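You operate a simulated robot arm through the tools that you are given. There is no shell and no other tool. Be economical: measure what you need, move in short steps, check, and stop when the job is done.

The job below is to be done with a simulated robot arm. You get a single attempt, and the scene is never put back.

Task
Break the stuck cover loose by its orange and purple knobs, then set it on the black mat.
Fine: leave those two knobs wound back out. Where these are worked on the way, their far stop is far enough and under half their travel is too little: purple knob.

It is judged by the outcome, as a careful person would: the job done as asked, and still so three seconds after it is handed in. It fails if anything else is knocked over, pushed out of place, dropped, spilled or broken. Lids that push on must go on centred and level and be pressed home; caps that screw on are set level and turned clockwise until they are tight.

Robot
A 7-joint arm with a fingered hand, fixed in place. Base frame: the origin is at the foot of the arm, x ahead of it, y to its left, z up. Readings come in mm, degrees, newtons and seconds.
With the tool pointing down near the work surface it reaches from about 100 to 740 mm from the base axis. Its first joint turns from -166.0 to 166.0 degrees. Payload 4.9 kg.
Tool frame: the origin (TCP) lies between the finger pads and is the grasp point; the fingertips stand 32 mm ahead of it; z points along the fingers, y is the line along which they close. The gripper opens to 192 mm. The gripper's body begins 89 mm behind the TCP. The gripper is a hand of 3 fingers: y runs from the thumb to the fingers, the wrist lies at [0, 0, -267] in the tool frame, and closing takes about 1.5 s.
Orientation is told as [roll, pitch, yaw] about the base's x, y, z axes, in that order, counted from this pose: with the fingers straight down and closing along the base's y, the tool's x points along the base's -x, its y along +y and its z along -z.

Tools
- The arm moves only by the tool move_arm. Its argument "targets" is a list of rows, each a list of 2 entries, a list of its own where there are three numbers: the shift along the tool's x, y, z in m, then the turn, a rotation vector about the tool's x, y, z in degrees. In form: [[[dx, dy, dz], [rx, ry, rz]], ...]. A call has 1 to 8 rows; each row is the pose to reach, as a shift and turn from the pose commanded when the call began, along the tool's axes at that moment. "jaw" is the gripper command, from -1 (fully open) to 1 (shut), values between in proportion, set as the call begins (left out, the last holds). Rows are played at 5 a second. More than 50 mm and 8.6 degrees between two rows, or a gripper value outside its range, and nothing of the call is played. A pose out of reach is approached as far as the arm can. The call stops where the force on the tool passes 40 N (or 10 N more than at its start, if that is more) or the arm is blocked; 0.2 s more then pass. Each finger travels about 153 mm/s and halts on what it meets, pressing with about 25 N; the grip force reading is that of the motor and also rises with nothing between the fingers. The clock runs only during rows and for 0.2 s after the last one: add rows that repeat a pose to give the fingers time. The reply holds the time, the measured pose of the TCP, the force on the tool along the base axes, the opening and the grip force, in the units named above and with some noise, with the torque about the TCP (base axes, N m) and any sound that the robot's microphone picked up.
- Cameras (640 x 400 px; columns grow to the right, rows downward): "scene" is fixed at [56.6, -495.7, 1684.7]; the picture's right is [0.88, -0.48, 0.00], its down [-0.27, -0.48, -0.83] and it looks along [0.40, 0.73, -0.55] (base axes); focal length 321 px, centre (320, 200). "wrist" rides on the gripper at [80, -46, -113] in the tool frame; the picture's right is [0.50, 0.87, 0.00], its down [-0.67, 0.39, -0.63] and it looks along [-0.55, 0.32, 0.78] (tool axes); focal length 226 px, centre (320, 200). There is no depth. A picture from a camera that has moved, and an enlarged one, comes with that camera's place and axes in the base frame and with its lens. The place of the scene camera against the robot may be out by one fixed shift of up to 18 mm in any direction.
- grab_frame(camera): a new picture of that camera. No time passes.
- finger_targets(finger1, finger2, thumb_bend): sets how far each is bent, from 0 (flat) to 1 (curled in); at 0.3 the hand is open as for a grip, at 0.7 the pads meet at the TCP. One left out holds its place. A second passes; each finger stops where it meets its share of the squeeze, and holds until it gets a number again. A gripper value or a shape takes the hand back. It gives what a move gives, with no picture; readings hold the bend of each and the force on the fingers (four entries, about 0 where the hand has none), thumb and palm.
- grasp_type(shape): the hand has 3 fingers and takes this shape, open, in about a second: jaw (thumb against the fingers, like two jaws); tri (thumb and two fingers); tip (a fingertip pinch); poke (one finger out to press); point (the index stretched); flat (the hand flat); cup (the hand cupped); fist (a fist). The gripper value then closes the fingers along that shape, each until it touches; the sizes above hold for jaw. It gives what a move gives, with no picture.
- close_up(camera, box): a new picture of the part [left, top, right, bottom] of that camera's present view, enlarged. No time passes.
- close_job(): hands the job in; it is judged then, once.

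Work in short steps. Places have to be worked out from the pictures, the camera data and where the tool is seen: move nearer, look again, correct. Check each grasp and each placing, and mend what went wrong. You have 120 turns and 64 pictures in all, those below and enlarged ones among them. Open the gripper and draw the arm clear of the work before you hand the job in, unless the task says otherwise; then end with one line.

The tools are called by a JSON object that holds its "api" and its "payload". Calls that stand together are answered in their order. move_arm: Moves the arm, as the interface text tells. Its arguments: {"type":"object","properties":{"targets":{"type":"array","items":{"type":"array"}},"jaw":{"type":"number"}},"required":["targets"]} The other tools are called the same way: grasp_type (shape) gives the hand a shape; finger_targets (finger1, finger2, thumb_bend) moves the fingers one by one; grab_frame (camera) takes a picture; close_up (camera, box) takes an enlarged picture of a part of a camera's view; close_job () hands the job in.

At the start:

```text
clock: 0.0
tcp_pos: [425.1, 67.9, 1350.9]
tool_rot: [0.0, -0.1, 0.0]
ft_force: [0.4, 0.0, 0.2]
torque: [0.01, -0.03, -0.01]
gripper_width: 191.9
grip_force: 0.0
shape: jaw
bend: [0.3, 0.3, 0.3]
finger forces: [0.0, 0.0, 0.0, 0.1, 0.0, 0.0]
```

scene: 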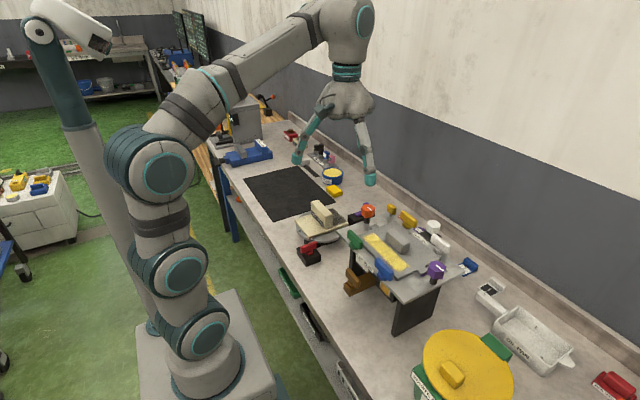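
wrist: 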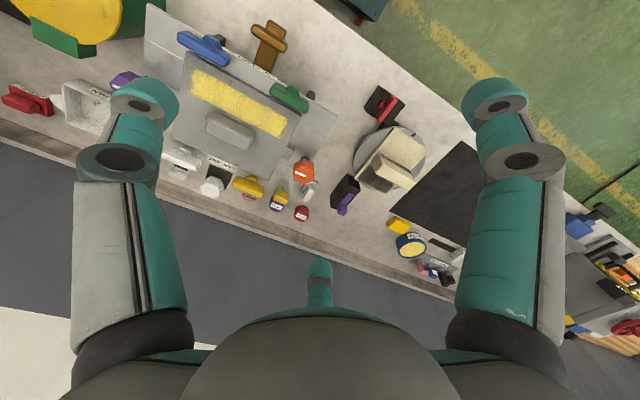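

I'll look closer at the cover with its knobs and at the mat before moving.

{"api": "close_up", "payload": {"camera": "scene", "box": [320, 180, 500, 300]}}

{"api": "close_up", "payload": {"camera": "wrist", "box": [90, 0, 350, 230]}}

```text
3.33 times, centred on (410, 240) of scene
camera zoom: at [56.6, -495.7, 1684.7], right [0.88, -0.48, 0.0], down [-0.27, -0.48, -0.83], along [0.4, 0.73, -0.55], focal length 1070 px, centre (20, 67)
```

zoom: 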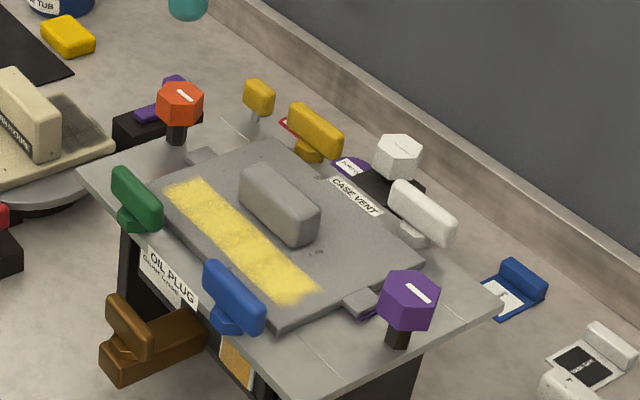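

```text
1.74 times, centred on (220, 115) of wrist
camera zoom: at [344.8, 23.2, 1465.5], right [-0.5, 0.87, 0.0], down [0.67, 0.39, 0.63], along [0.55, 0.32, -0.78], focal length 393 px, centre (494, 348)
```

zoom: 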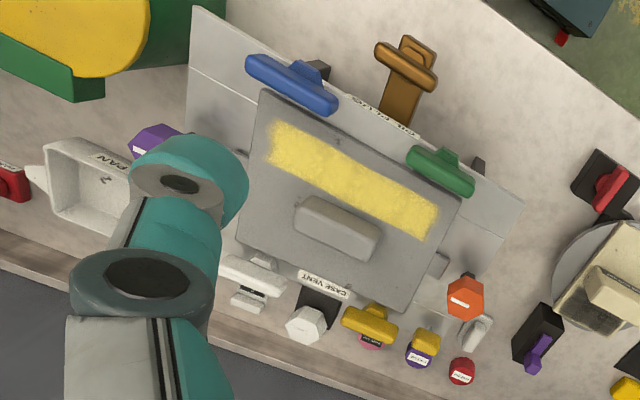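

Triangulating from both cameras puts the orange knob near (537, 99, 1140) and the purple one near (535, -168, 1135). I'll move the wrist camera over the cover for a closer look.

{"api": "move_arm", "payload": {"targets": [[[0.002, -0.04, 0.02], [0, 0, 0]], [[0.004, -0.085, 0.04], [0, 0, 0]], [[0.006, -0.128, 0.06], [0, 0, 0]], [[0.007, -0.169, 0.081], [0, 0, 0]], [[0.007, -0.169, 0.081], [0, 0, 0]]]}}

{"api": "grab_frame", "payload": {"camera": "wrist"}}

```text
clock: 1.2
tcp_pos: [416.7, -99.3, 1269.8]
tool_rot: [0.0, 0.0, -0.1]
ft_force: [-0.9, -0.3, 0.6]
torque: [-0.02, -0.01, 0.03]
gripper_width: 191.7
grip_force: 0.1
shape: jaw
bend: [0.3, 0.3, 0.3]
finger forces: [0.0, 0.0, 0.0, 0.0, 0.1, 0.0]
```

```text
59 pictures are left
camera wrist: at [336.2, -143.8, 1383.3], right [-0.5, 0.87, 0.0], down [0.67, 0.39, 0.63], along [0.55, 0.32, -0.78], focal length 226 px, centre (320, 200)
```

wrist: 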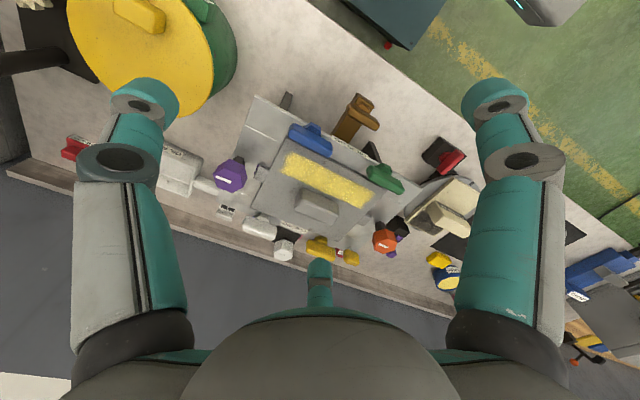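

{"api": "close_up", "payload": {"camera": "wrist", "box": [200, 90, 420, 265]}}

```text
2.29 times, centred on (310, 178) of wrist
camera zoom: at [336.2, -143.8, 1383.3], right [-0.5, 0.87, 0.0], down [0.67, 0.39, 0.63], along [0.55, 0.32, -0.78], focal length 517 px, centre (343, 251)
```

zoom: 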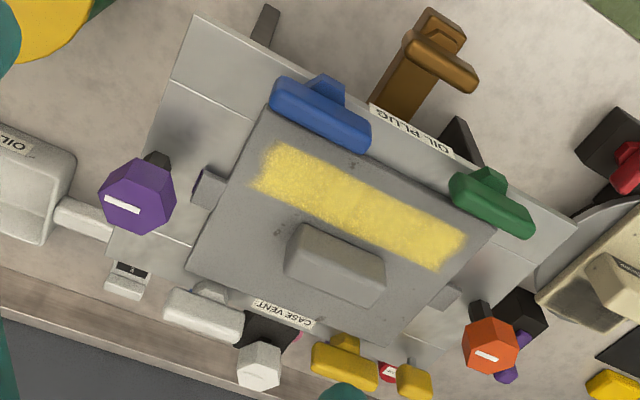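

I can see both hex knobs with pointer marks and the tabs of the cover near them. I'll check the hand's geometry from the scene camera.

{"api": "grab_frame", "payload": {"camera": "scene"}}

```text
57 pictures are left
```

scene: 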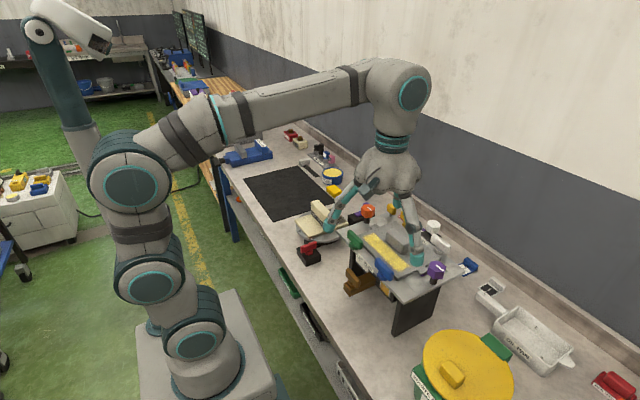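

I'll partly close the jaw in free air to see how the fingers line up.

{"api": "move_arm", "payload": {"targets": [[[0, 0, 0], [0, 0, 0]], [[0, 0, 0], [0, 0, 0]], [[0, 0, 0], [0, 0, 0]], [[0, 0, 0], [0, 0, 0]], [[0, 0, 0], [0, 0, 0]]], "jaw": 0.05}}

{"api": "grab_frame", "payload": {"camera": "wrist"}}

{"api": "close_up", "payload": {"camera": "scene", "box": [310, 130, 470, 290]}}

```text
clock: 2.4
tcp_pos: [416.8, -98.4, 1269.6]
tool_rot: [-0.1, 0.1, 0.1]
ft_force: [-0.4, 0.4, -0.3]
torque: [0.0, -0.02, -0.01]
gripper_width: 91.8
grip_force: 0.0
shape: jaw
bend: [0.38, 0.38, 0.7]
finger forces: [0.0, 0.0, 0.0, 0.0, 0.0, 0.1]
```

```text
56 pictures are left
camera wrist: at [336.3, -143.4, 1383.5], right [-0.5, 0.87, 0.0], down [0.67, 0.39, 0.63], along [0.55, 0.32, -0.78], focal length 226 px, centre (320, 200)
```

wrist: 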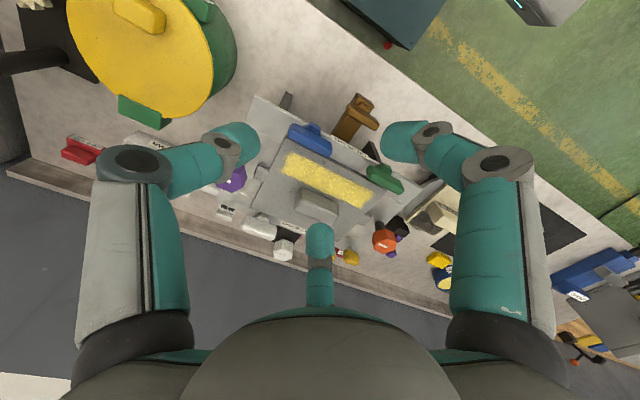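

```text
2.50 times, centred on (390, 210) of scene
camera zoom: at [56.6, -495.7, 1684.7], right [0.88, -0.48, 0.0], down [-0.27, -0.48, -0.83], along [0.4, 0.73, -0.55], focal length 802 px, centre (145, 175)
```

zoom: 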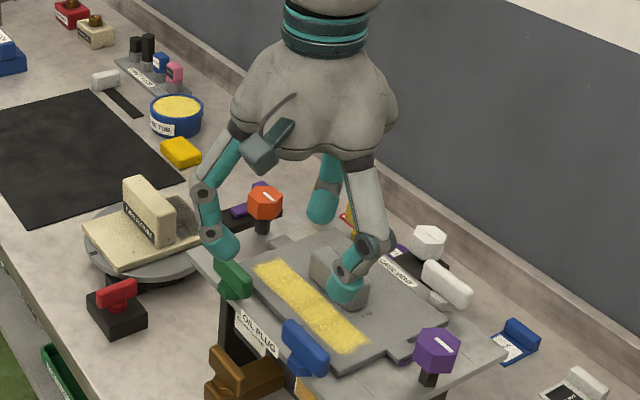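

The hand is a symmetric three-finger one. A second triangulation gives orange about (539, 100, 1131) and purple about (529, -162, 1145). I'll hover over orange, well above it.

{"api": "move_arm", "payload": {"targets": [[[-0.02, 0.035, 0], [0, 0, 0]], [[-0.04, 0.07, 0], [0, 0, 0]], [[-0.06, 0.105, 0.0], [0, 0, 0]], [[-0.08, 0.14, 0.01], [0, 0, 0]], [[-0.1, 0.17, 0.02], [0, 0, 0]], [[-0.121, 0.198, 0.03], [0, 0, 0]], [[-0.121, 0.198, 0.03], [0, 0, 0]]]}}

{"api": "grab_frame", "payload": {"camera": "wrist"}}

```text
clock: 4.0
tcp_pos: [540.7, 98.5, 1239.0]
tool_rot: [0.0, 0.0, 0.0]
ft_force: [-0.2, -0.3, -0.6]
torque: [0.01, 0.01, 0.0]
gripper_width: 91.7
grip_force: 0.0
shape: jaw
bend: [0.38, 0.38, 0.7]
finger forces: [0.1, 0.0, 0.1, 0.1, 0.0, 0.1]
```

```text
54 pictures are left
camera wrist: at [459.6, 53.2, 1353.6], right [-0.5, 0.87, 0.0], down [0.67, 0.39, 0.63], along [0.55, 0.32, -0.78], focal length 226 px, centre (320, 200)
```

wrist: 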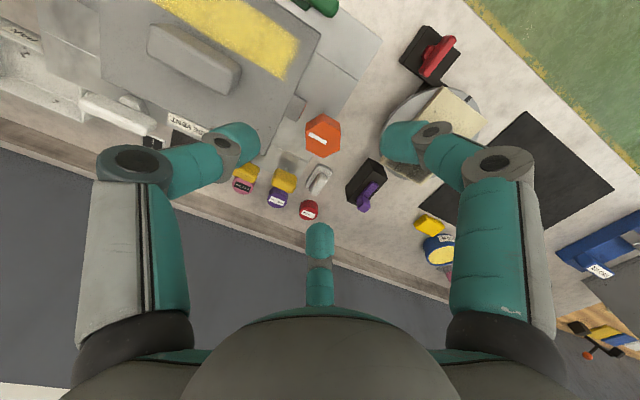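

{"api": "close_up", "payload": {"camera": "wrist", "box": [250, 70, 390, 180]}}

```text
3.64 times, centred on (320, 125) of wrist
camera zoom: at [459.6, 53.2, 1353.6], right [-0.5, 0.87, 0.0], down [0.67, 0.39, 0.63], along [0.55, 0.32, -0.78], focal length 822 px, centre (320, 473)
```

zoom: 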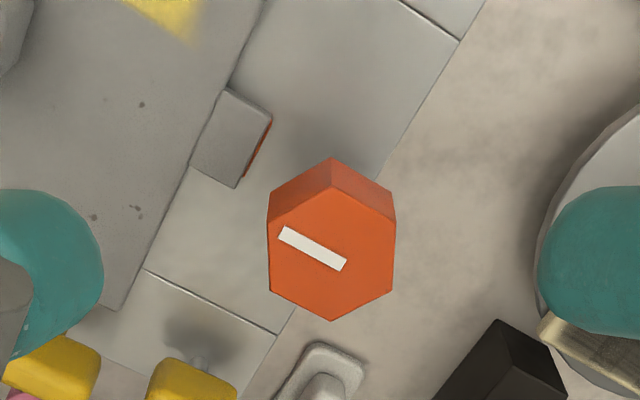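

The orange hex is about 33 mm across its flats, its top is near z 1148, and the plate is at about 1070. The fingers would land on its corners, so I'll turn the hand counter-clockwise by 90° (flats repeat every 60°). That also leaves room for clockwise turning.

{"api": "move_arm", "payload": {"targets": [[[0, 0.002, 0], [0, 0, -8]], [[0, 0.004, 0], [0, 0, -16]], [[0, 0.004, 0], [0, 0, -24]], [[0, 0.004, 0], [0, 0, -32]], [[0, 0.004, 0], [0, 0, -40]], [[0, 0.004, 0], [0, 0, -48]], [[0, 0.004, 0], [0, 0, -56]], [[0, 0.004, 0], [0, 0, -64]]]}}

{"api": "move_arm", "payload": {"targets": [[[0, 0, 0], [0, 0, -8]], [[0, 0, 0], [0, 0, -16]], [[0, 0, 0.0], [0, 0, -24]], [[0, 0, 0.0], [0, 0, -26]], [[0, 0, 0.0], [0, 0, -26]]]}}

{"api": "grab_frame", "payload": {"camera": "wrist"}}

```text
clock: 5.8
tcp_pos: [538.4, 102.0, 1239.9]
tool_rot: [0.0, -0.1, 64.2]
ft_force: [-0.1, 0.2, -0.1]
torque: [0.01, -0.03, 0.0]
gripper_width: 91.5
grip_force: 0.1
shape: jaw
bend: [0.38, 0.38, 0.7]
finger forces: [0.0, 0.0, 0.1, 0.0, 0.1, 0.0]
```

```text
clock: 7.0
tcp_pos: [538.8, 101.2, 1240.3]
tool_rot: [0.0, 0.0, 90.0]
ft_force: [0.8, 0.3, -0.7]
torque: [-0.01, 0.0, 0.01]
gripper_width: 91.5
grip_force: 0.1
shape: jaw
bend: [0.38, 0.38, 0.7]
finger forces: [0.0, 0.0, 0.0, 0.0, 0.0, 0.0]
```

```text
52 pictures are left
camera wrist: at [584.7, 22.7, 1354.3], right [-0.87, -0.5, 0.0], down [-0.39, 0.67, 0.63], along [-0.32, 0.55, -0.78], focal length 226 px, centre (320, 200)
```

wrist: 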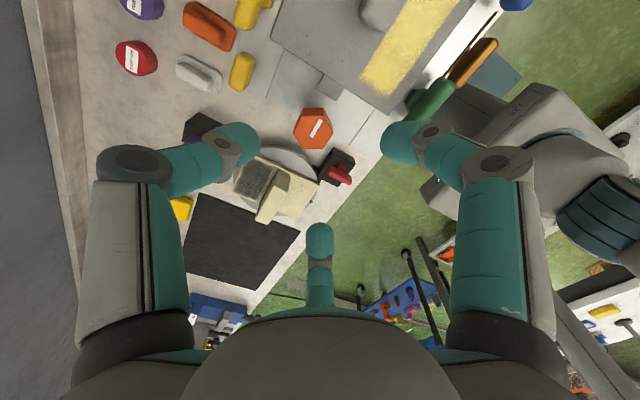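

{"api": "close_up", "payload": {"camera": "wrist", "box": [250, 70, 390, 180]}}

```text
3.64 times, centred on (320, 125) of wrist
camera zoom: at [584.7, 22.7, 1354.3], right [-0.87, -0.5, 0.0], down [-0.39, 0.67, 0.63], along [-0.32, 0.55, -0.78], focal length 822 px, centre (320, 473)
```

zoom: 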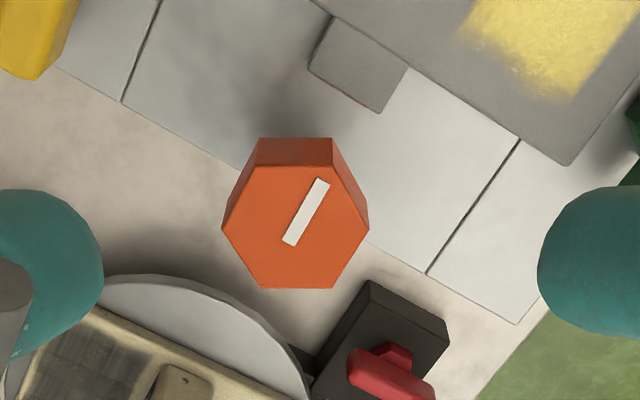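

Two views from known poses put the orange top at (544, 106, 1134). I'll centre and descend to TCP z of about 1130.

{"api": "move_arm", "payload": {"targets": [[[-0.005, -0.005, 0.03], [0, 0, 0]], [[-0.005, -0.005, 0.06], [0, 0, 0]], [[-0.005, -0.005, 0.085], [0, 0, 0]], [[-0.005, -0.005, 0.1], [0, 0, 0]], [[-0.005, -0.005, 0.11], [0, 0, 0]], [[-0.005, -0.005, 0.11], [0, 0, 0]]]}}

{"api": "grab_frame", "payload": {"camera": "wrist"}}

{"api": "close_up", "payload": {"camera": "scene", "box": [320, 150, 450, 280]}}

```text
clock: 8.4
tcp_pos: [542.5, 105.8, 1132.3]
tool_rot: [-0.1, 0.0, 89.9]
ft_force: [0.4, 0.5, -0.8]
torque: [0.0, -0.02, 0.0]
gripper_width: 91.6
grip_force: 0.0
shape: jaw
bend: [0.38, 0.38, 0.7]
finger forces: [0.0, 0.0, 0.0, 0.1, 0.0, 0.0]
```

```text
50 pictures are left
camera wrist: at [588.9, 26.6, 1245.5], right [-0.87, -0.5, 0.0], down [-0.39, 0.67, 0.63], along [-0.32, 0.55, -0.78], focal length 226 px, centre (320, 200)
```

wrist: 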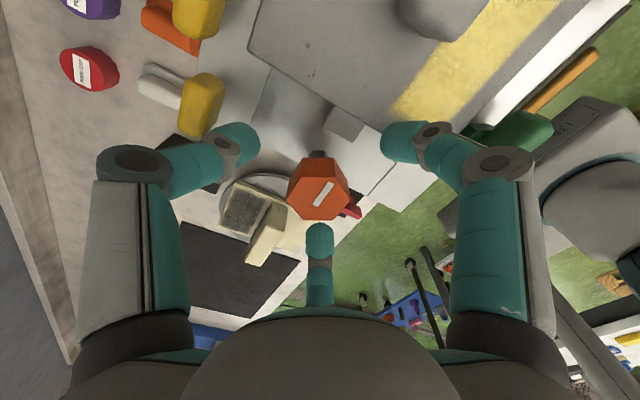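

```text
3.08 times, centred on (385, 215) of scene
camera zoom: at [56.6, -495.7, 1684.7], right [0.88, -0.48, 0.0], down [-0.27, -0.48, -0.83], along [0.4, 0.73, -0.55], focal length 988 px, centre (120, 154)
```

zoom: 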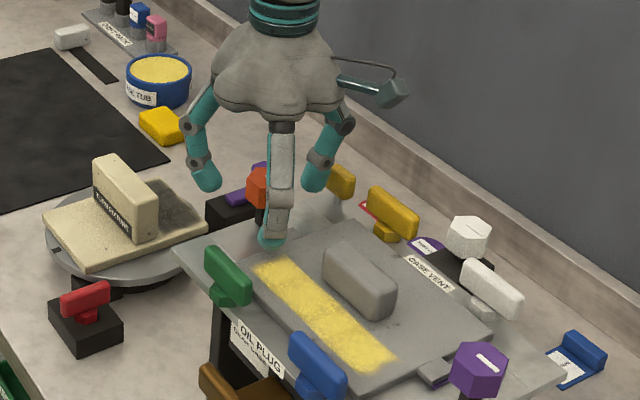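

The knob is centred at the TCP. I'll close on it.

{"api": "move_arm", "payload": {"targets": [[[0, 0, 0], [0, 0, 0]], [[0, 0, 0], [0, 0, 0]], [[0, 0, 0], [0, 0, 0]], [[0, 0, 0], [0, 0, 0]], [[0, 0, 0], [0, 0, 0]], [[0, 0, 0], [0, 0, 0]]], "jaw": 1}}

{"api": "grab_frame", "payload": {"camera": "wrist"}}

```text
clock: 9.8
tcp_pos: [543.5, 105.1, 1131.3]
tool_rot: [0.1, -0.1, 90.0]
ft_force: [0.9, -0.6, -7.0]
torque: [0.02, -0.07, 0.0]
gripper_width: 30.6
grip_force: 24.9
shape: jaw
bend: [0.76, 0.76, 0.7]
finger forces: [22.0, 21.6, 0.1, 0.0, 22.6, 0.0]
```

```text
48 pictures are left
camera wrist: at [589.0, 26.6, 1245.0], right [-0.87, -0.5, 0.0], down [-0.39, 0.67, 0.63], along [-0.32, 0.55, -0.78], focal length 226 px, centre (320, 200)
```

wrist: 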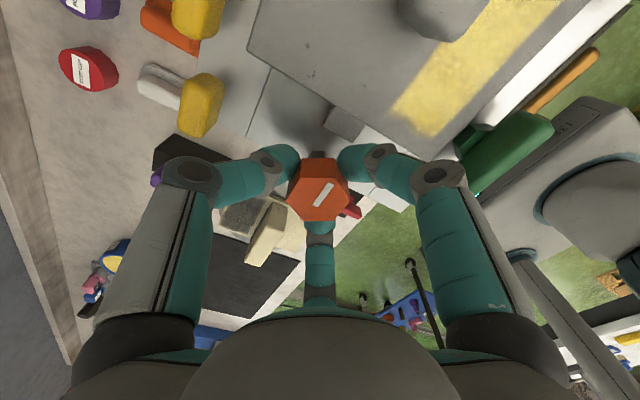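

All three fingers press the knob. I'll turn gently clockwise by 16° and read the torque.

{"api": "move_arm", "payload": {"targets": [[[0, 0, 0], [0, 0, 5]], [[0, 0, 0], [0, 0, 11]], [[0, 0, 0], [0, 0, 16]], [[0, 0, 0], [0, 0, 16]]]}}

```text
clock: 10.8
tcp_pos: [543.3, 106.2, 1130.2]
tool_rot: [0.0, 0.0, 73.8]
ft_force: [-2.3, -0.7, -4.7]
torque: [0.01, -0.01, 0.04]
gripper_width: 30.6
grip_force: 24.9
shape: jaw
bend: [0.76, 0.76, 0.7]
finger forces: [24.0, 23.1, 0.0, 0.1, 22.2, 0.0]
```

It turns easily, so I'll go on a bit and look at the pointer.

{"api": "move_arm", "payload": {"targets": [[[0, 0, 0], [0, 0, 8]], [[0, 0, 0], [0, 0, 16]], [[0, 0, 0], [0, 0, 24]], [[0, 0, 0], [0, 0, 32]], [[0, 0, 0], [0, 0, 40]], [[0, 0, 0], [0, 0, 44]], [[0, 0, 0], [0, 0, 44]]]}}

{"api": "grab_frame", "payload": {"camera": "wrist"}}

```text
clock: 12.4
tcp_pos: [543.8, 106.3, 1130.3]
tool_rot: [-0.1, -0.1, 29.9]
ft_force: [5.7, 3.9, -2.9]
torque: [0.09, -0.16, 0.07]
gripper_width: 30.4
grip_force: 25.2
shape: jaw
bend: [0.76, 0.76, 0.7]
finger forces: [21.9, 26.6, 0.0, 0.0, 23.2, 0.1]
```

```text
47 pictures are left
camera wrist: at [497.6, 27.3, 1244.6], right [-0.87, 0.5, 0.0], down [0.39, 0.67, 0.63], along [0.32, 0.55, -0.77], focal length 226 px, centre (320, 200)
```

wrist: 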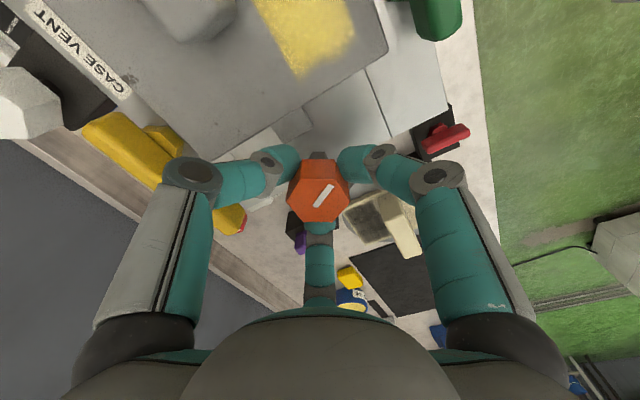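

The knob has followed the hand 60° clockwise. I'll continue.

{"api": "move_arm", "payload": {"targets": [[[0, 0, 0], [0, 0, 8]], [[0, 0, 0], [0, 0, 16]], [[0, 0, 0], [0, 0, 24]], [[0, 0, 0], [0, 0, 32]], [[0, 0, 0], [0, 0, 40]], [[0, 0, 0], [0, 0, 48]], [[0, 0, 0], [0, 0, 56]], [[0, 0, 0], [0, 0, 60]]]}}

{"api": "close_up", "payload": {"camera": "wrist", "box": [200, 60, 440, 260]}}

```text
clock: 14.2
tcp_pos: [544.0, 106.3, 1130.3]
tool_rot: [0.1, 0.0, -30.1]
ft_force: [14.8, -2.2, -1.0]
torque: [-0.08, -0.39, 0.09]
gripper_width: 30.3
grip_force: 25.5
shape: jaw
bend: [0.76, 0.76, 0.7]
finger forces: [21.6, 27.9, 0.1, 0.0, 20.9, 0.1]
```

```text
2.00 times, centred on (320, 160) of wrist
camera zoom: at [451.8, 107.1, 1244.5], right [0.0, 1.0, 0.0], down [0.78, 0.0, 0.63], along [0.63, 0.0, -0.78], focal length 452 px, centre (320, 280)
```

zoom: 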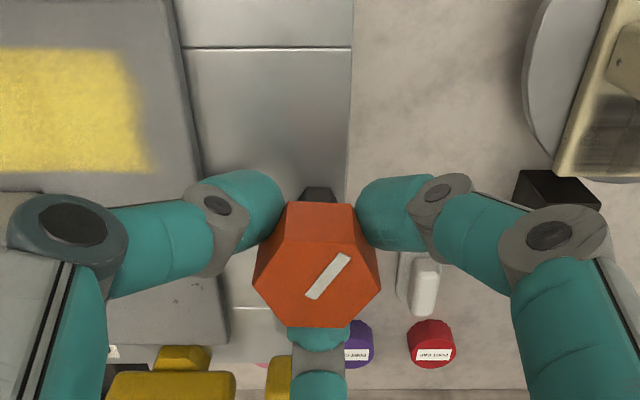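

Turned 120° now, and a sideways force of 15 N has built up. I'll ease the hand toward +x and continue clockwise.

{"api": "move_arm", "payload": {"targets": [[[-0.0015, 0.001, 0], [0, 0, 0]], [[-0.0015, 0.001, 0], [0, 0, 8]], [[-0.0015, 0.001, 0], [0, 0, 16]], [[-0.0015, 0.001, 0], [0, 0, 24]], [[-0.0015, 0.001, 0], [0, 0, 32]], [[-0.0015, 0.001, 0], [0, 0, 40]], [[-0.0015, 0.001, 0], [0, 0, 48]], [[-0.0015, 0.001, 0], [0, 0, 56]]]}}

{"api": "close_up", "payload": {"camera": "wrist", "box": [200, 60, 440, 260]}}

```text
clock: 16.0
tcp_pos: [546.2, 106.2, 1129.4]
tool_rot: [-0.1, 0.0, -86.2]
ft_force: [3.0, -6.9, 2.4]
torque: [-0.21, -0.11, 0.05]
gripper_width: 30.0
grip_force: 24.7
shape: jaw
bend: [0.76, 0.76, 0.7]
finger forces: [23.5, 25.7, 0.0, 0.1, 22.7, 0.1]
```

```text
2.00 times, centred on (320, 160) of wrist
camera zoom: at [494.0, 183.0, 1244.1], right [0.83, 0.56, 0.0], down [0.43, -0.64, 0.63], along [0.35, -0.52, -0.78], focal length 452 px, centre (320, 280)
```

zoom: 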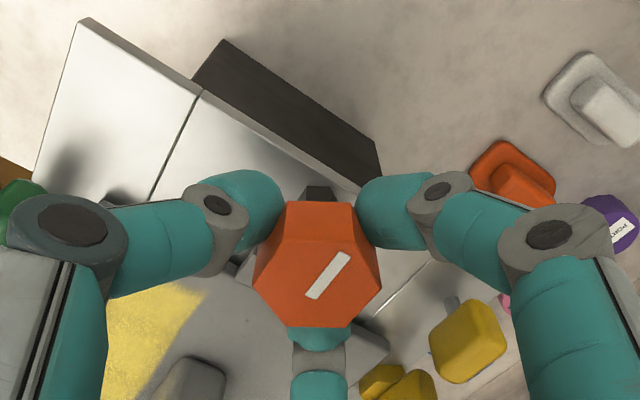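

176° turned with little torque. I'll check the cover for any lift from the scene camera.

{"api": "close_up", "payload": {"camera": "scene", "box": [340, 180, 480, 290]}}

```text
3.64 times, centred on (410, 235) of scene
camera zoom: at [56.6, -495.7, 1684.7], right [0.88, -0.48, 0.0], down [-0.27, -0.48, -0.83], along [0.4, 0.73, -0.55], focal length 1167 px, centre (-7, 73)
```

zoom: 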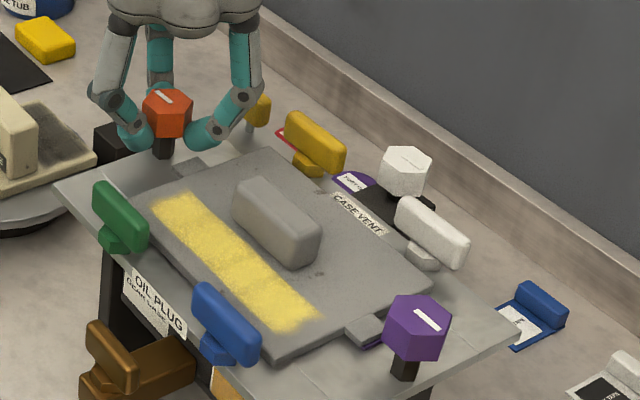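

No visible change yet. I'll keep turning while the wrist allows.

{"api": "move_arm", "payload": {"targets": [[[0, 0, 0], [0, 0, 8]], [[0, 0, 0], [0, 0, 16]], [[0, 0, 0], [0, 0, 24]], [[0, 0, 0], [0, 0, 32]], [[0, 0, 0], [0, 0, 40]], [[0, 0, 0], [0, 0, 48]], [[0, 0, 0], [0, 0, 56]], [[0, 0, 0], [0, 0, 64]]]}}

{"api": "close_up", "payload": {"camera": "wrist", "box": [200, 60, 440, 260]}}

```text
clock: 17.8
tcp_pos: [545.7, 107.7, 1129.0]
tool_rot: [-0.1, -0.2, -150.2]
ft_force: [0.9, 1.3, -19.8]
torque: [0.02, 0.09, 0.45]
gripper_width: 27.4
grip_force: 25.6
shape: jaw
bend: [0.76, 0.76, 0.69]
finger forces: [20.6, 24.0, 0.0, 0.0, 19.5, 0.0]
```

```text
2.00 times, centred on (320, 160) of wrist
camera zoom: at [591.9, 187.5, 1242.7], right [0.87, -0.5, 0.0], down [-0.39, -0.67, 0.63], along [-0.32, -0.55, -0.77], focal length 452 px, centre (320, 280)
```

zoom: 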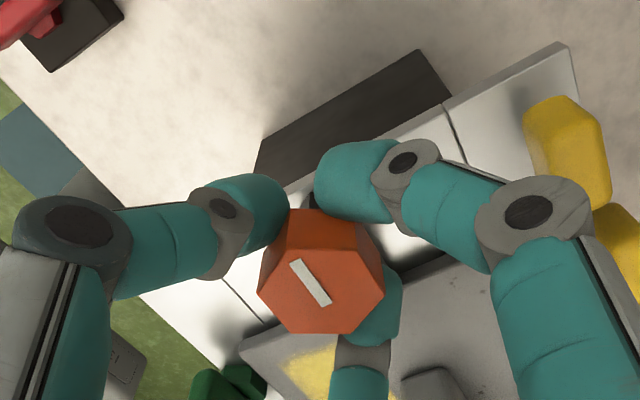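

The knob hit resistance (0.45 Nm) and the fingers slipped around it, so it seems to stop after about 175–180°. I'll release, rise and inspect.

{"api": "move_arm", "payload": {"targets": [[[0, 0, 0], [0, 0, 0]], [[0, 0, 0], [0, 0, 0]], [[0, 0, 0], [0, 0, 0]], [[0, 0, 0], [0, 0, 0]], [[0, 0, -0.03], [0, 0, 0]], [[0, 0, -0.07], [0, 0, 0]], [[0, 0, -0.11], [0, 0, 0]], [[0, 0, -0.11], [0, 0, 0]]], "jaw": 0.05}}

{"api": "grab_frame", "payload": {"camera": "wrist"}}

{"api": "close_up", "payload": {"camera": "scene", "box": [340, 180, 480, 290]}}

```text
clock: 19.6
tcp_pos: [547.1, 105.5, 1241.7]
tool_rot: [0.0, 0.0, -150.0]
ft_force: [0.0, -0.1, 0.7]
torque: [0.03, 0.0, 0.0]
gripper_width: 90.4
grip_force: 0.1
shape: jaw
bend: [0.38, 0.38, 0.7]
finger forces: [0.0, 0.0, 0.1, 0.0, 0.0, 0.1]
```

```text
42 pictures are left
camera wrist: at [592.9, 187.0, 1355.0], right [0.87, -0.5, 0.0], down [-0.39, -0.67, 0.63], along [-0.32, -0.55, -0.78], focal length 226 px, centre (320, 200)
```

wrist: 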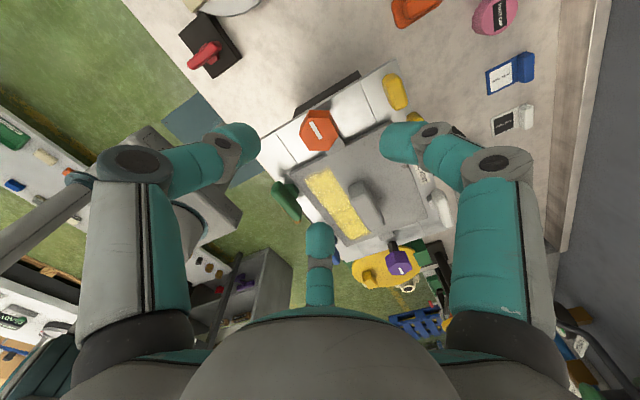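

```text
3.64 times, centred on (410, 235) of scene
camera zoom: at [56.6, -495.7, 1684.7], right [0.88, -0.48, 0.0], down [-0.27, -0.48, -0.83], along [0.4, 0.73, -0.55], focal length 1167 px, centre (-7, 73)
```

zoom: 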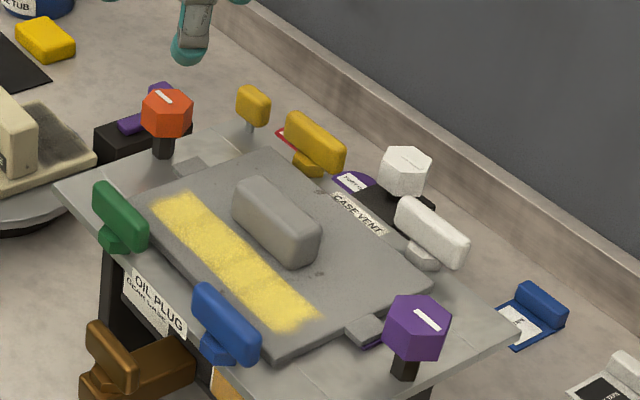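

Orange is at its far stop, about half a turn round, with its pointer flipped 180°. Now I'll move above purple while turning the hand back.

{"api": "move_arm", "payload": {"targets": [[[-0.0185, 0.0279, 0], [0, 0, -8]], [[-0.037, 0.0558, 0], [0, 0, -16]], [[-0.0555, 0.0836, 0], [0, 0, -24]], [[-0.074, 0.1115, 0], [0, 0, -32]], [[-0.0925, 0.1394, 0], [0, 0, -40]], [[-0.111, 0.1673, 0], [0, 0, -48]], [[-0.1295, 0.195, 0], [0, 0, -56]], [[-0.148, 0.223, 0], [0, 0, -64]]]}}

{"api": "move_arm", "payload": {"targets": [[[0, 0, 0], [0, 0, -8]], [[0, 0, 0], [0, 0, -16]], [[0, 0, 0], [0, 0, -24]], [[0, 0, 0], [0, 0, -32]], [[0, 0, 0], [0, 0, -40]], [[0, 0, 0], [0, 0, -48]], [[0, 0, 0], [0, 0, -56]], [[0, 0, 0], [0, 0, -64]]]}}

{"api": "move_arm", "payload": {"targets": [[[0, 0, 0], [0, 0, -8]], [[0, 0, 0], [0, 0, -16]], [[0, 0, 0], [0, 0, -22]], [[0, 0, 0], [0, 0, -22]]]}}

{"api": "close_up", "payload": {"camera": "wrist", "box": [240, 60, 400, 200]}}

```text
clock: 21.4
tcp_pos: [528.4, -160.6, 1239.4]
tool_rot: [0.0, 0.0, -86.0]
ft_force: [0.5, 0.4, 0.3]
torque: [0.06, 0.02, 0.02]
gripper_width: 90.8
grip_force: 0.1
shape: jaw
bend: [0.38, 0.38, 0.7]
finger forces: [0.0, 0.0, 0.0, 0.0, 0.0, 0.1]
```

```text
clock: 23.2
tcp_pos: [527.9, -159.2, 1239.3]
tool_rot: [0.1, -0.1, -21.9]
ft_force: [0.2, 0.3, 1.5]
torque: [-0.02, -0.02, 0.03]
gripper_width: 91.0
grip_force: 0.1
shape: jaw
bend: [0.38, 0.38, 0.7]
finger forces: [0.0, 0.0, 0.0, 0.1, 0.1, 0.1]
```

```text
clock: 24.2
tcp_pos: [528.8, -160.5, 1241.3]
tool_rot: [0.0, 0.1, 0.0]
ft_force: [0.2, 0.2, -0.5]
torque: [0.02, 0.03, 0.0]
gripper_width: 90.9
grip_force: 0.0
shape: jaw
bend: [0.38, 0.38, 0.7]
finger forces: [0.0, 0.0, 0.0, 0.0, 0.1, 0.0]
```

```text
2.86 times, centred on (320, 130) of wrist
camera zoom: at [448.8, -206.0, 1354.3], right [-0.5, 0.87, 0.0], down [0.67, 0.39, 0.63], along [0.55, 0.32, -0.78], focal length 646 px, centre (320, 400)
```

zoom: 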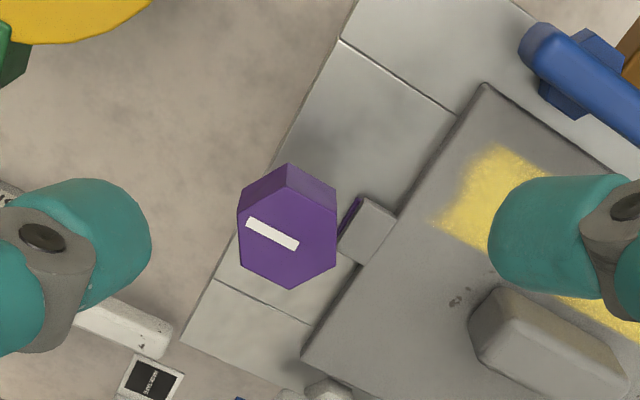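

Purple has the same orientation as orange did. I'll rotate to +90° and get a second view.

{"api": "move_arm", "payload": {"targets": [[[0, 0, 0], [0, 0, -8]], [[0, 0, 0], [0, 0, -16]], [[0, 0, 0], [0, 0, -24]], [[0, 0, 0], [0, 0, -32]], [[0, 0, 0], [0, 0, -40]], [[0, 0, 0], [0, 0, -48]], [[0, 0, 0], [0, 0, -56]], [[0, 0, 0], [0, 0, -64]]]}}

{"api": "move_arm", "payload": {"targets": [[[0, 0, 0], [0, 0, -8]], [[0, 0, 0], [0, 0, -16]], [[0, 0, 0], [0, 0, -24]], [[0, 0, 0], [0, 0, -26]], [[0, 0, 0], [0, 0, -26]]]}}

{"api": "close_up", "payload": {"camera": "wrist", "box": [240, 60, 400, 200]}}

```text
clock: 26.0
tcp_pos: [527.5, -160.1, 1241.1]
tool_rot: [0.0, 0.0, 64.1]
ft_force: [-0.7, 0.0, 0.9]
torque: [-0.03, 0.0, 0.0]
gripper_width: 90.9
grip_force: 0.0
shape: jaw
bend: [0.38, 0.38, 0.7]
finger forces: [0.0, 0.0, 0.1, 0.1, 0.1, 0.1]
```

```text
clock: 27.2
tcp_pos: [533.2, -124.5, 1239.0]
tool_rot: [-0.1, 0.6, 76.6]
ft_force: [0.2, -0.7, 0.4]
torque: [0.03, -0.03, 0.0]
gripper_width: 91.1
grip_force: 0.1
shape: jaw
bend: [0.38, 0.38, 0.7]
finger forces: [0.0, 0.0, 0.0, 0.0, 0.0, 0.1]
out of reach, approached as far as the arm can: row 2, 3, 4, 5
```

```text
2.86 times, centred on (320, 130) of wrist
camera zoom: at [559.7, -210.9, 1355.0], right [-0.96, -0.28, 0.0], down [-0.22, 0.75, 0.62], along [-0.18, 0.6, -0.78], focal length 646 px, centre (320, 400)
```

zoom: 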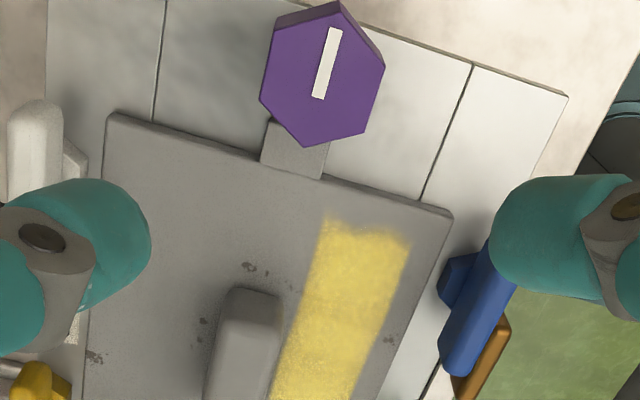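

There is a wrist limit near yaw 72° here, so I'll use yaw 30° (also flat-aligned). Purple top is at (544.5, -164, 1132). Rotating back first, then checking the pose.

{"api": "move_arm", "payload": {"targets": [[[0, 0, 0], [0, 0, 8]], [[0, 0, 0], [0, 0, 16]], [[0, 0, 0], [0, 0, 24]], [[0, 0, 0], [0, 0, 32]], [[0, 0, 0], [0, 0, 40]], [[0, 0, 0], [0, 0, 46.6]], [[0, 0, 0], [0, 0, 46.6]]]}}

```text
clock: 28.8
tcp_pos: [533.7, -124.6, 1241.1]
tool_rot: [-0.5, 0.3, 29.8]
ft_force: [-0.3, 0.2, 0.6]
torque: [0.01, 0.01, 0.04]
gripper_width: 91.3
grip_force: 0.1
shape: jaw
bend: [0.38, 0.38, 0.7]
finger forces: [0.1, 0.1, 0.0, 0.1, 0.0, 0.0]
```

Shifting over purple, then descending.

{"api": "move_arm", "payload": {"targets": [[[0.0102, -0.0397, 0], [0, 0, 0]], [[0.0102, -0.0397, 0.035], [0, 0, 0]], [[0.0102, -0.0397, 0.07], [0, 0, 0]], [[0.0102, -0.0397, 0.095], [0, 0, 0]], [[0.0102, -0.0397, 0.111], [0, 0, 0]], [[0.0102, -0.0397, 0.111], [0, 0, 0]]]}}

{"api": "grab_frame", "payload": {"camera": "wrist"}}

```text
clock: 30.2
tcp_pos: [544.9, -165.5, 1130.8]
tool_rot: [-0.5, 0.3, 30.0]
ft_force: [0.2, -0.7, -0.7]
torque: [0.06, 0.05, -0.03]
gripper_width: 91.1
grip_force: 0.1
shape: jaw
bend: [0.38, 0.38, 0.7]
finger forces: [0.0, 0.0, 0.1, 0.0, 0.1, 0.0]
```

```text
38 pictures are left
camera wrist: at [498.5, -242.5, 1245.2], right [-0.86, 0.5, 0.0], down [0.39, 0.68, 0.62], along [0.32, 0.54, -0.78], focal length 226 px, centre (320, 200)
```

wrist: 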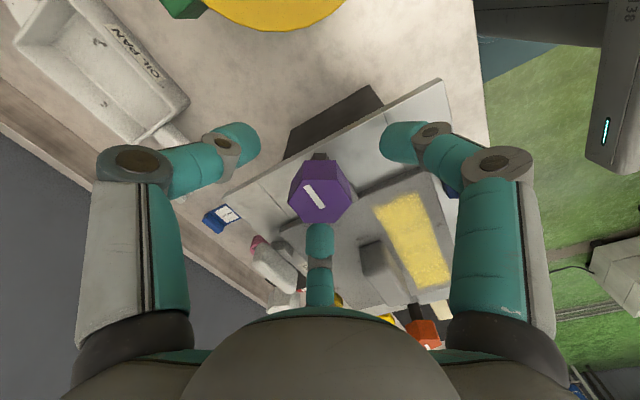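

Centred. Closing on purple.

{"api": "move_arm", "payload": {"targets": [[[0, 0, 0], [0, 0, 0]], [[0, 0, 0], [0, 0, 0]], [[0, 0, 0], [0, 0, 0]], [[0, 0, 0], [0, 0, 0]], [[0, 0, 0], [0, 0, 0]], [[0, 0, 0], [0, 0, 0]]], "jaw": 1}}

{"api": "move_arm", "payload": {"targets": [[[0, 0, 0], [0, 0, 8]], [[0, 0, 0], [0, 0, 16]], [[0, 0, 0], [0, 0, 24]], [[0, 0, 0], [0, 0, 30]], [[0, 0, 0], [0, 0, 30]]]}}

{"api": "close_up", "payload": {"camera": "wrist", "box": [200, 60, 440, 260]}}

```text
clock: 31.6
tcp_pos: [545.6, -165.1, 1130.5]
tool_rot: [-0.4, 0.4, 29.9]
ft_force: [-0.1, -0.6, -12.8]
torque: [-0.06, -0.04, -0.02]
gripper_width: 29.7
grip_force: 25.1
shape: jaw
bend: [0.76, 0.76, 0.7]
finger forces: [22.1, 22.2, 0.0, 0.1, 22.5, 0.0]
```

```text
clock: 32.8
tcp_pos: [545.5, -163.9, 1130.2]
tool_rot: [-0.6, 0.1, -0.2]
ft_force: [2.6, -4.4, -14.1]
torque: [-0.11, 0.01, 0.0]
gripper_width: 29.3
grip_force: 25.3
shape: jaw
bend: [0.76, 0.76, 0.7]
finger forces: [21.3, 22.4, 0.0, 0.0, 24.9, 0.0]
```

```text
2.00 times, centred on (320, 160) of wrist
camera zoom: at [464.7, -208.0, 1244.3], right [-0.5, 0.87, -0.01], down [0.67, 0.39, 0.63], along [0.55, 0.31, -0.78], focal length 452 px, centre (320, 280)
```

zoom: 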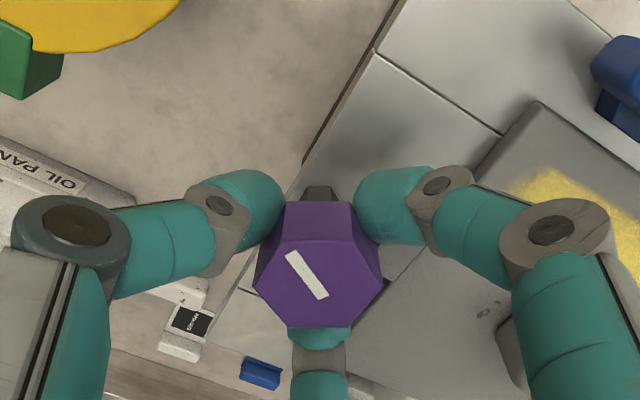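

Turning well. Continuing clockwise.

{"api": "move_arm", "payload": {"targets": [[[0, 0, 0], [0, 0, 8]], [[0, 0, 0], [0, 0, 16]], [[0, 0, 0], [0, 0, 24]], [[0, 0, 0], [0, 0, 32]], [[0, 0, 0], [0, 0, 40]], [[0, 0, 0], [0, 0, 48]], [[0, 0, 0], [0, 0, 56]], [[0, 0, 0], [0, 0, 64]]]}}

{"api": "move_arm", "payload": {"targets": [[[0, 0, 0], [0, 0, 8]], [[0, 0, 0], [0, 0, 16]], [[0, 0, 0], [0, 0, 24]], [[0, 0, 0], [0, 0, 32]], [[0, 0, 0], [0, 0, 40]], [[0, 0, 0], [0, 0, 48]], [[0, 0, 0], [0, 0, 56]], [[0, 0, 0], [0, 0, 64]]]}}

```text
clock: 34.6
tcp_pos: [544.4, -164.6, 1129.8]
tool_rot: [-0.4, -0.5, -64.2]
ft_force: [3.6, -1.4, -15.9]
torque: [-0.02, -0.03, 0.03]
gripper_width: 29.3
grip_force: 24.8
shape: jaw
bend: [0.76, 0.76, 0.7]
finger forces: [23.9, 24.3, 0.0, 0.0, 21.6, 0.0]
```

```text
clock: 36.4
tcp_pos: [544.4, -164.6, 1130.6]
tool_rot: [0.1, -0.6, -128.2]
ft_force: [1.4, 1.8, -17.1]
torque: [0.05, -0.06, 0.05]
gripper_width: 28.5
grip_force: 24.7
shape: jaw
bend: [0.76, 0.76, 0.7]
finger forces: [24.3, 21.7, 0.0, 0.0, 23.6, 0.0]
```

158° turned; the downward pull indicates the knob is winding in. I'll creep toward the stop.

{"api": "move_arm", "payload": {"targets": [[[0, 0, 0], [0, 0, 5]], [[0, 0, 0], [0, 0, 10]], [[0, 0, 0], [0, 0, 15]], [[0, 0, 0], [0, 0, 20]], [[0, 0, 0], [0, 0, 24]]]}}

{"api": "close_up", "payload": {"camera": "wrist", "box": [200, 60, 440, 260]}}

```text
clock: 37.6
tcp_pos: [545.4, -164.8, 1130.6]
tool_rot: [0.4, -0.4, -152.2]
ft_force: [3.3, 3.0, -16.2]
torque: [0.13, -0.08, 0.06]
gripper_width: 28.3
grip_force: 25.2
shape: jaw
bend: [0.76, 0.76, 0.7]
finger forces: [25.4, 21.4, 0.1, 0.1, 24.7, 0.1]
```

```text
2.00 times, centred on (320, 160) of wrist
camera zoom: at [593.3, -84.7, 1243.0], right [0.85, -0.53, 0.0], down [-0.41, -0.65, 0.64], along [-0.34, -0.54, -0.77], focal length 452 px, centre (320, 280)
```

zoom: 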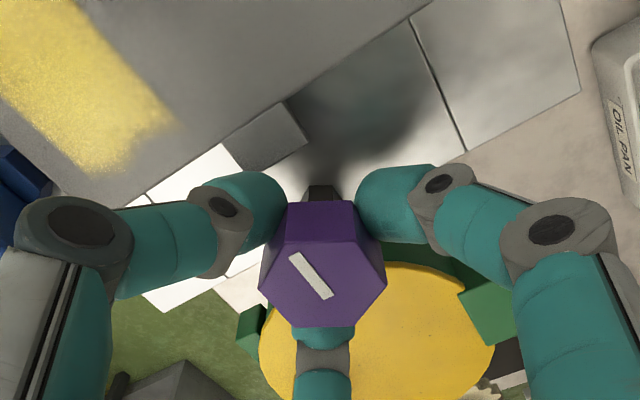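

No stop yet at 182°. Continuing in small steps.

{"api": "move_arm", "payload": {"targets": [[[0, 0, 0], [0, 0, 5]], [[0, 0, 0], [0, 0, 10]], [[0, 0, 0], [0, 0, 15]], [[0, 0, 0], [0, 0, 20]]]}}

{"api": "close_up", "payload": {"camera": "wrist", "box": [200, 60, 440, 260]}}

```text
clock: 38.6
tcp_pos: [542.1, -165.1, 1129.8]
tool_rot: [0.5, -0.4, -172.2]
ft_force: [-20.9, -3.3, -17.0]
torque: [-0.15, 0.37, 0.83]
gripper_width: 27.7
grip_force: 24.5
shape: jaw
bend: [0.76, 0.76, 0.7]
finger forces: [23.9, 21.5, 0.1, 0.0, 33.5, 0.1]
```

```text
2.00 times, centred on (320, 160) of wrist
camera zoom: at [615.7, -106.3, 1242.2], right [0.61, -0.79, 0.0], down [-0.61, -0.47, 0.64], along [-0.5, -0.39, -0.77], focal length 452 px, centre (320, 280)
```

zoom: 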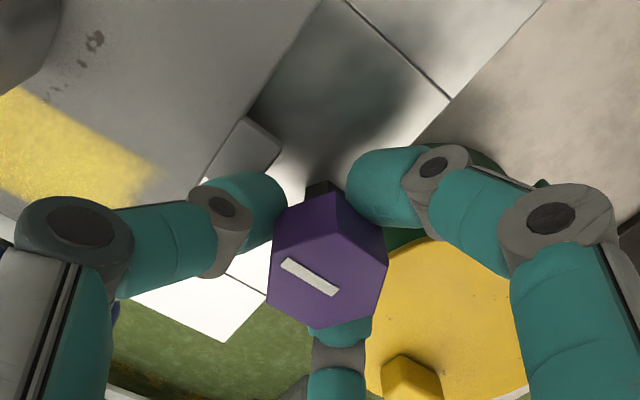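

The purple knob reached its far stop (0.83 Nm, about 185°). I'll turn back in line with the flats, release, rise and check the cover.

{"api": "move_arm", "payload": {"targets": [[[0, 0, 0], [0, 0, -8]], [[0, 0, 0], [0, 0, -16]], [[0, 0, 0], [0, 0, -18]]]}}

{"api": "move_arm", "payload": {"targets": [[[0, 0, 0], [0, 0, 0]], [[0, 0, 0], [0, 0, 0]], [[0, 0, 0], [0, 0, 0]], [[0, 0, 0], [0, 0, 0]], [[0, 0, -0.03], [0, 0, 0]], [[0, 0, -0.07], [0, 0, 0]], [[0, 0, -0.11], [0, 0, 0]], [[0, 0, -0.11], [0, 0, 0]]], "jaw": 0.05}}

{"api": "grab_frame", "payload": {"camera": "wrist"}}

{"api": "close_up", "payload": {"camera": "scene", "box": [340, 180, 480, 290]}}

```text
clock: 39.4
tcp_pos: [545.2, -164.2, 1130.4]
tool_rot: [0.5, -0.3, -154.2]
ft_force: [1.6, -2.7, -25.4]
torque: [-0.13, -0.02, -0.05]
gripper_width: 27.7
grip_force: 24.9
shape: jaw
bend: [0.76, 0.76, 0.7]
finger forces: [22.2, 24.9, 0.0, 0.1, 22.8, 0.1]
```

```text
clock: 41.2
tcp_pos: [543.5, -163.7, 1239.1]
tool_rot: [0.5, -0.2, -154.1]
ft_force: [-0.2, -0.8, 0.3]
torque: [0.0, -0.01, 0.01]
gripper_width: 90.6
grip_force: 0.1
shape: jaw
bend: [0.38, 0.38, 0.7]
finger forces: [0.0, 0.1, 0.0, 0.0, 0.0, 0.0]
```

```text
34 pictures are left
camera wrist: at [594.7, -85.0, 1352.1], right [0.83, -0.56, 0.0], down [-0.43, -0.64, 0.64], along [-0.36, -0.53, -0.77], focal length 226 px, centre (320, 200)
```

wrist: 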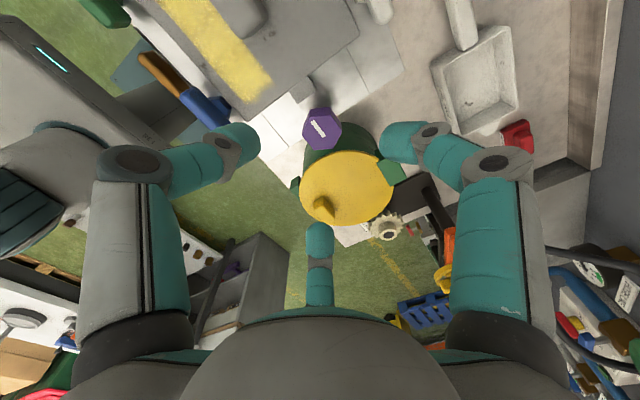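

```text
3.64 times, centred on (410, 235) of scene
camera zoom: at [56.6, -495.7, 1684.7], right [0.88, -0.48, 0.0], down [-0.27, -0.48, -0.83], along [0.4, 0.73, -0.55], focal length 1167 px, centre (-7, 73)
```

zoom: 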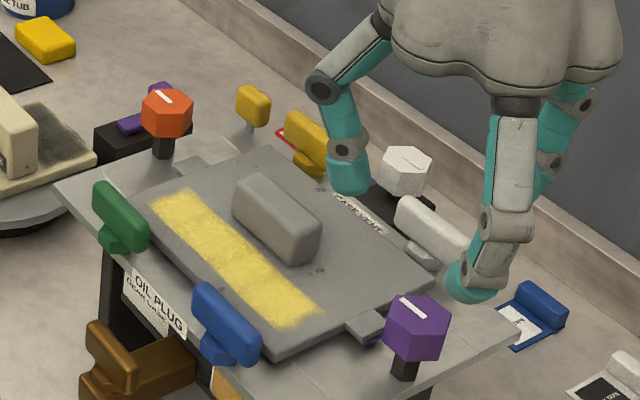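

The cover looks unmoved, but it may be loosened now. I'll go to its handle (about (542, -29), top near z 1115, long along y) with yaw -90 so the thumb and fingers close across it, and test with a gentle lift.

{"api": "move_arm", "payload": {"targets": [[[0.0072, -0.01525, 0], [0, 0, -8]], [[0.0144, -0.0305, 0], [0, 0, -16]], [[0.0216, -0.04575, 0], [0, 0, -24]], [[0.0288, -0.061, 0], [0, 0, -32]], [[0.036, -0.07625, 0], [0, 0, -40]], [[0.0432, -0.0915, 0], [0, 0, -48]], [[0.0504, -0.10675, 0], [0, 0, -56]], [[0.0576, -0.122, 0], [0, 0, -64]]]}}

{"api": "grab_frame", "payload": {"camera": "wrist"}}

```text
clock: 43.0
tcp_pos: [541.7, -28.4, 1239.9]
tool_rot: [-0.1, -0.6, -89.9]
ft_force: [0.7, -0.5, -0.4]
torque: [0.0, 0.02, -0.01]
gripper_width: 90.8
grip_force: 0.0
shape: jaw
bend: [0.38, 0.38, 0.7]
finger forces: [0.0, 0.0, 0.0, 0.0, 0.0, 0.0]
```

```text
32 pictures are left
camera wrist: at [495.9, 54.3, 1352.0], right [0.87, 0.5, -0.01], down [0.39, -0.66, 0.64], along [0.32, -0.55, -0.77], focal length 226 px, centre (320, 200)
```

wrist: 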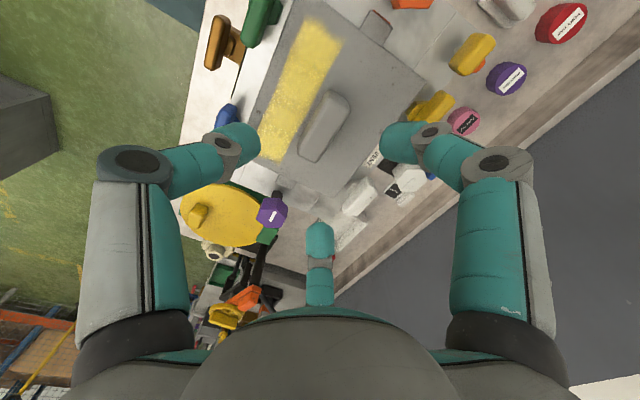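

Handle top is at about (547, -23). I'll descend to TCP z of about 1122 with the hand open and check.

{"api": "move_arm", "payload": {"targets": [[[0.0045, 0.0055, 0.03], [0.6, 0, 0]], [[0.0045, 0.0055, 0.06], [0.6, 0, 0]], [[0.0045, 0.0055, 0.085], [0.6, 0, 0]], [[0.0045, 0.0055, 0.105], [0.6, 0, 0]], [[0.0045, 0.0055, 0.118], [0.6, 0, 0]], [[0.0045, 0.0055, 0.118], [0.6, 0, 0]]]}}

{"api": "grab_frame", "payload": {"camera": "wrist"}}

```text
clock: 44.4
tcp_pos: [549.6, -24.1, 1125.0]
tool_rot: [-0.1, -0.6, -90.0]
ft_force: [-1.0, 1.0, 33.9]
torque: [0.42, -0.01, -0.01]
gripper_width: 93.2
grip_force: 0.0
shape: jaw
bend: [0.37, 0.37, 0.7]
finger forces: [15.2, 7.9, 0.0, 0.0, 10.3, 0.1]
```

```text
31 pictures are left
camera wrist: at [502.7, 58.0, 1238.5], right [0.87, 0.5, -0.01], down [0.39, -0.67, 0.64], along [0.31, -0.56, -0.77], focal length 226 px, centre (320, 200)
```

wrist: 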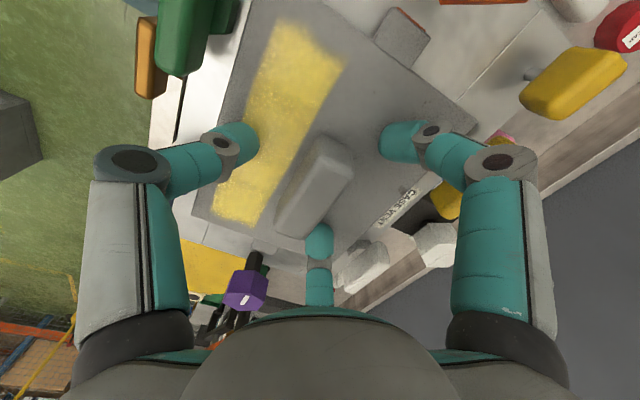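

The fingertips touched the cover top (34 N, so the surface is at about z 1093). I'll rise 6 mm and close on the handle.

{"api": "move_arm", "payload": {"targets": [[[0, 0, -0.004], [0, 0, 0]], [[0, 0, -0.007], [0, 0, 0]], [[0, 0, -0.007], [0, 0, 0]]]}}

{"api": "move_arm", "payload": {"targets": [[[0, 0, 0], [0, 0, 0]], [[0, 0, 0], [0, 0, 0]], [[0, 0, 0], [0, 0, 0]], [[0, 0, 0], [0, 0, 0]], [[0, 0, 0], [0, 0, 0]], [[0, 0, 0], [0, 0, 0]]], "jaw": 1}}

{"api": "grab_frame", "payload": {"camera": "wrist"}}

```text
clock: 45.2
tcp_pos: [548.4, -24.5, 1126.2]
tool_rot: [-0.9, -0.6, -90.1]
ft_force: [0.6, 0.7, 7.5]
torque: [0.42, -0.16, -0.05]
gripper_width: 91.7
grip_force: 0.0
shape: jaw
bend: [0.37, 0.38, 0.7]
finger forces: [7.3, 0.2, 0.1, 0.0, 1.1, 0.1]
```

```text
clock: 46.6
tcp_pos: [547.8, -24.7, 1128.3]
tool_rot: [-0.8, -0.6, -90.2]
ft_force: [-2.3, -8.2, -1.9]
torque: [-0.17, 0.15, 0.04]
gripper_width: 33.7
grip_force: 25.2
shape: jaw
bend: [0.8, 0.75, 0.68]
finger forces: [11.9, 17.0, 0.0, 0.0, 25.7, 0.0]
```

```text
30 pictures are left
camera wrist: at [502.9, 56.5, 1241.5], right [0.87, 0.5, -0.02], down [0.39, -0.67, 0.63], along [0.3, -0.56, -0.77], focal length 226 px, centre (320, 200)
```

wrist: 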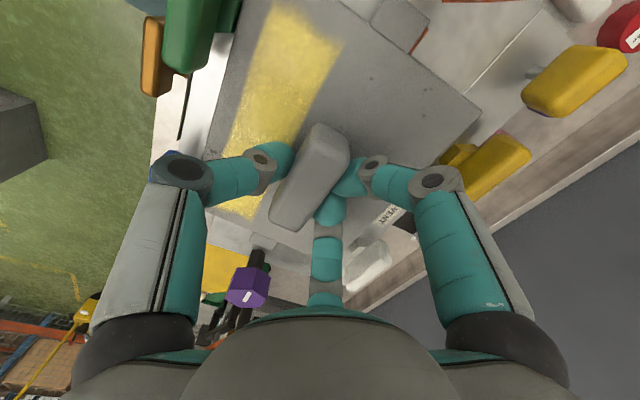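

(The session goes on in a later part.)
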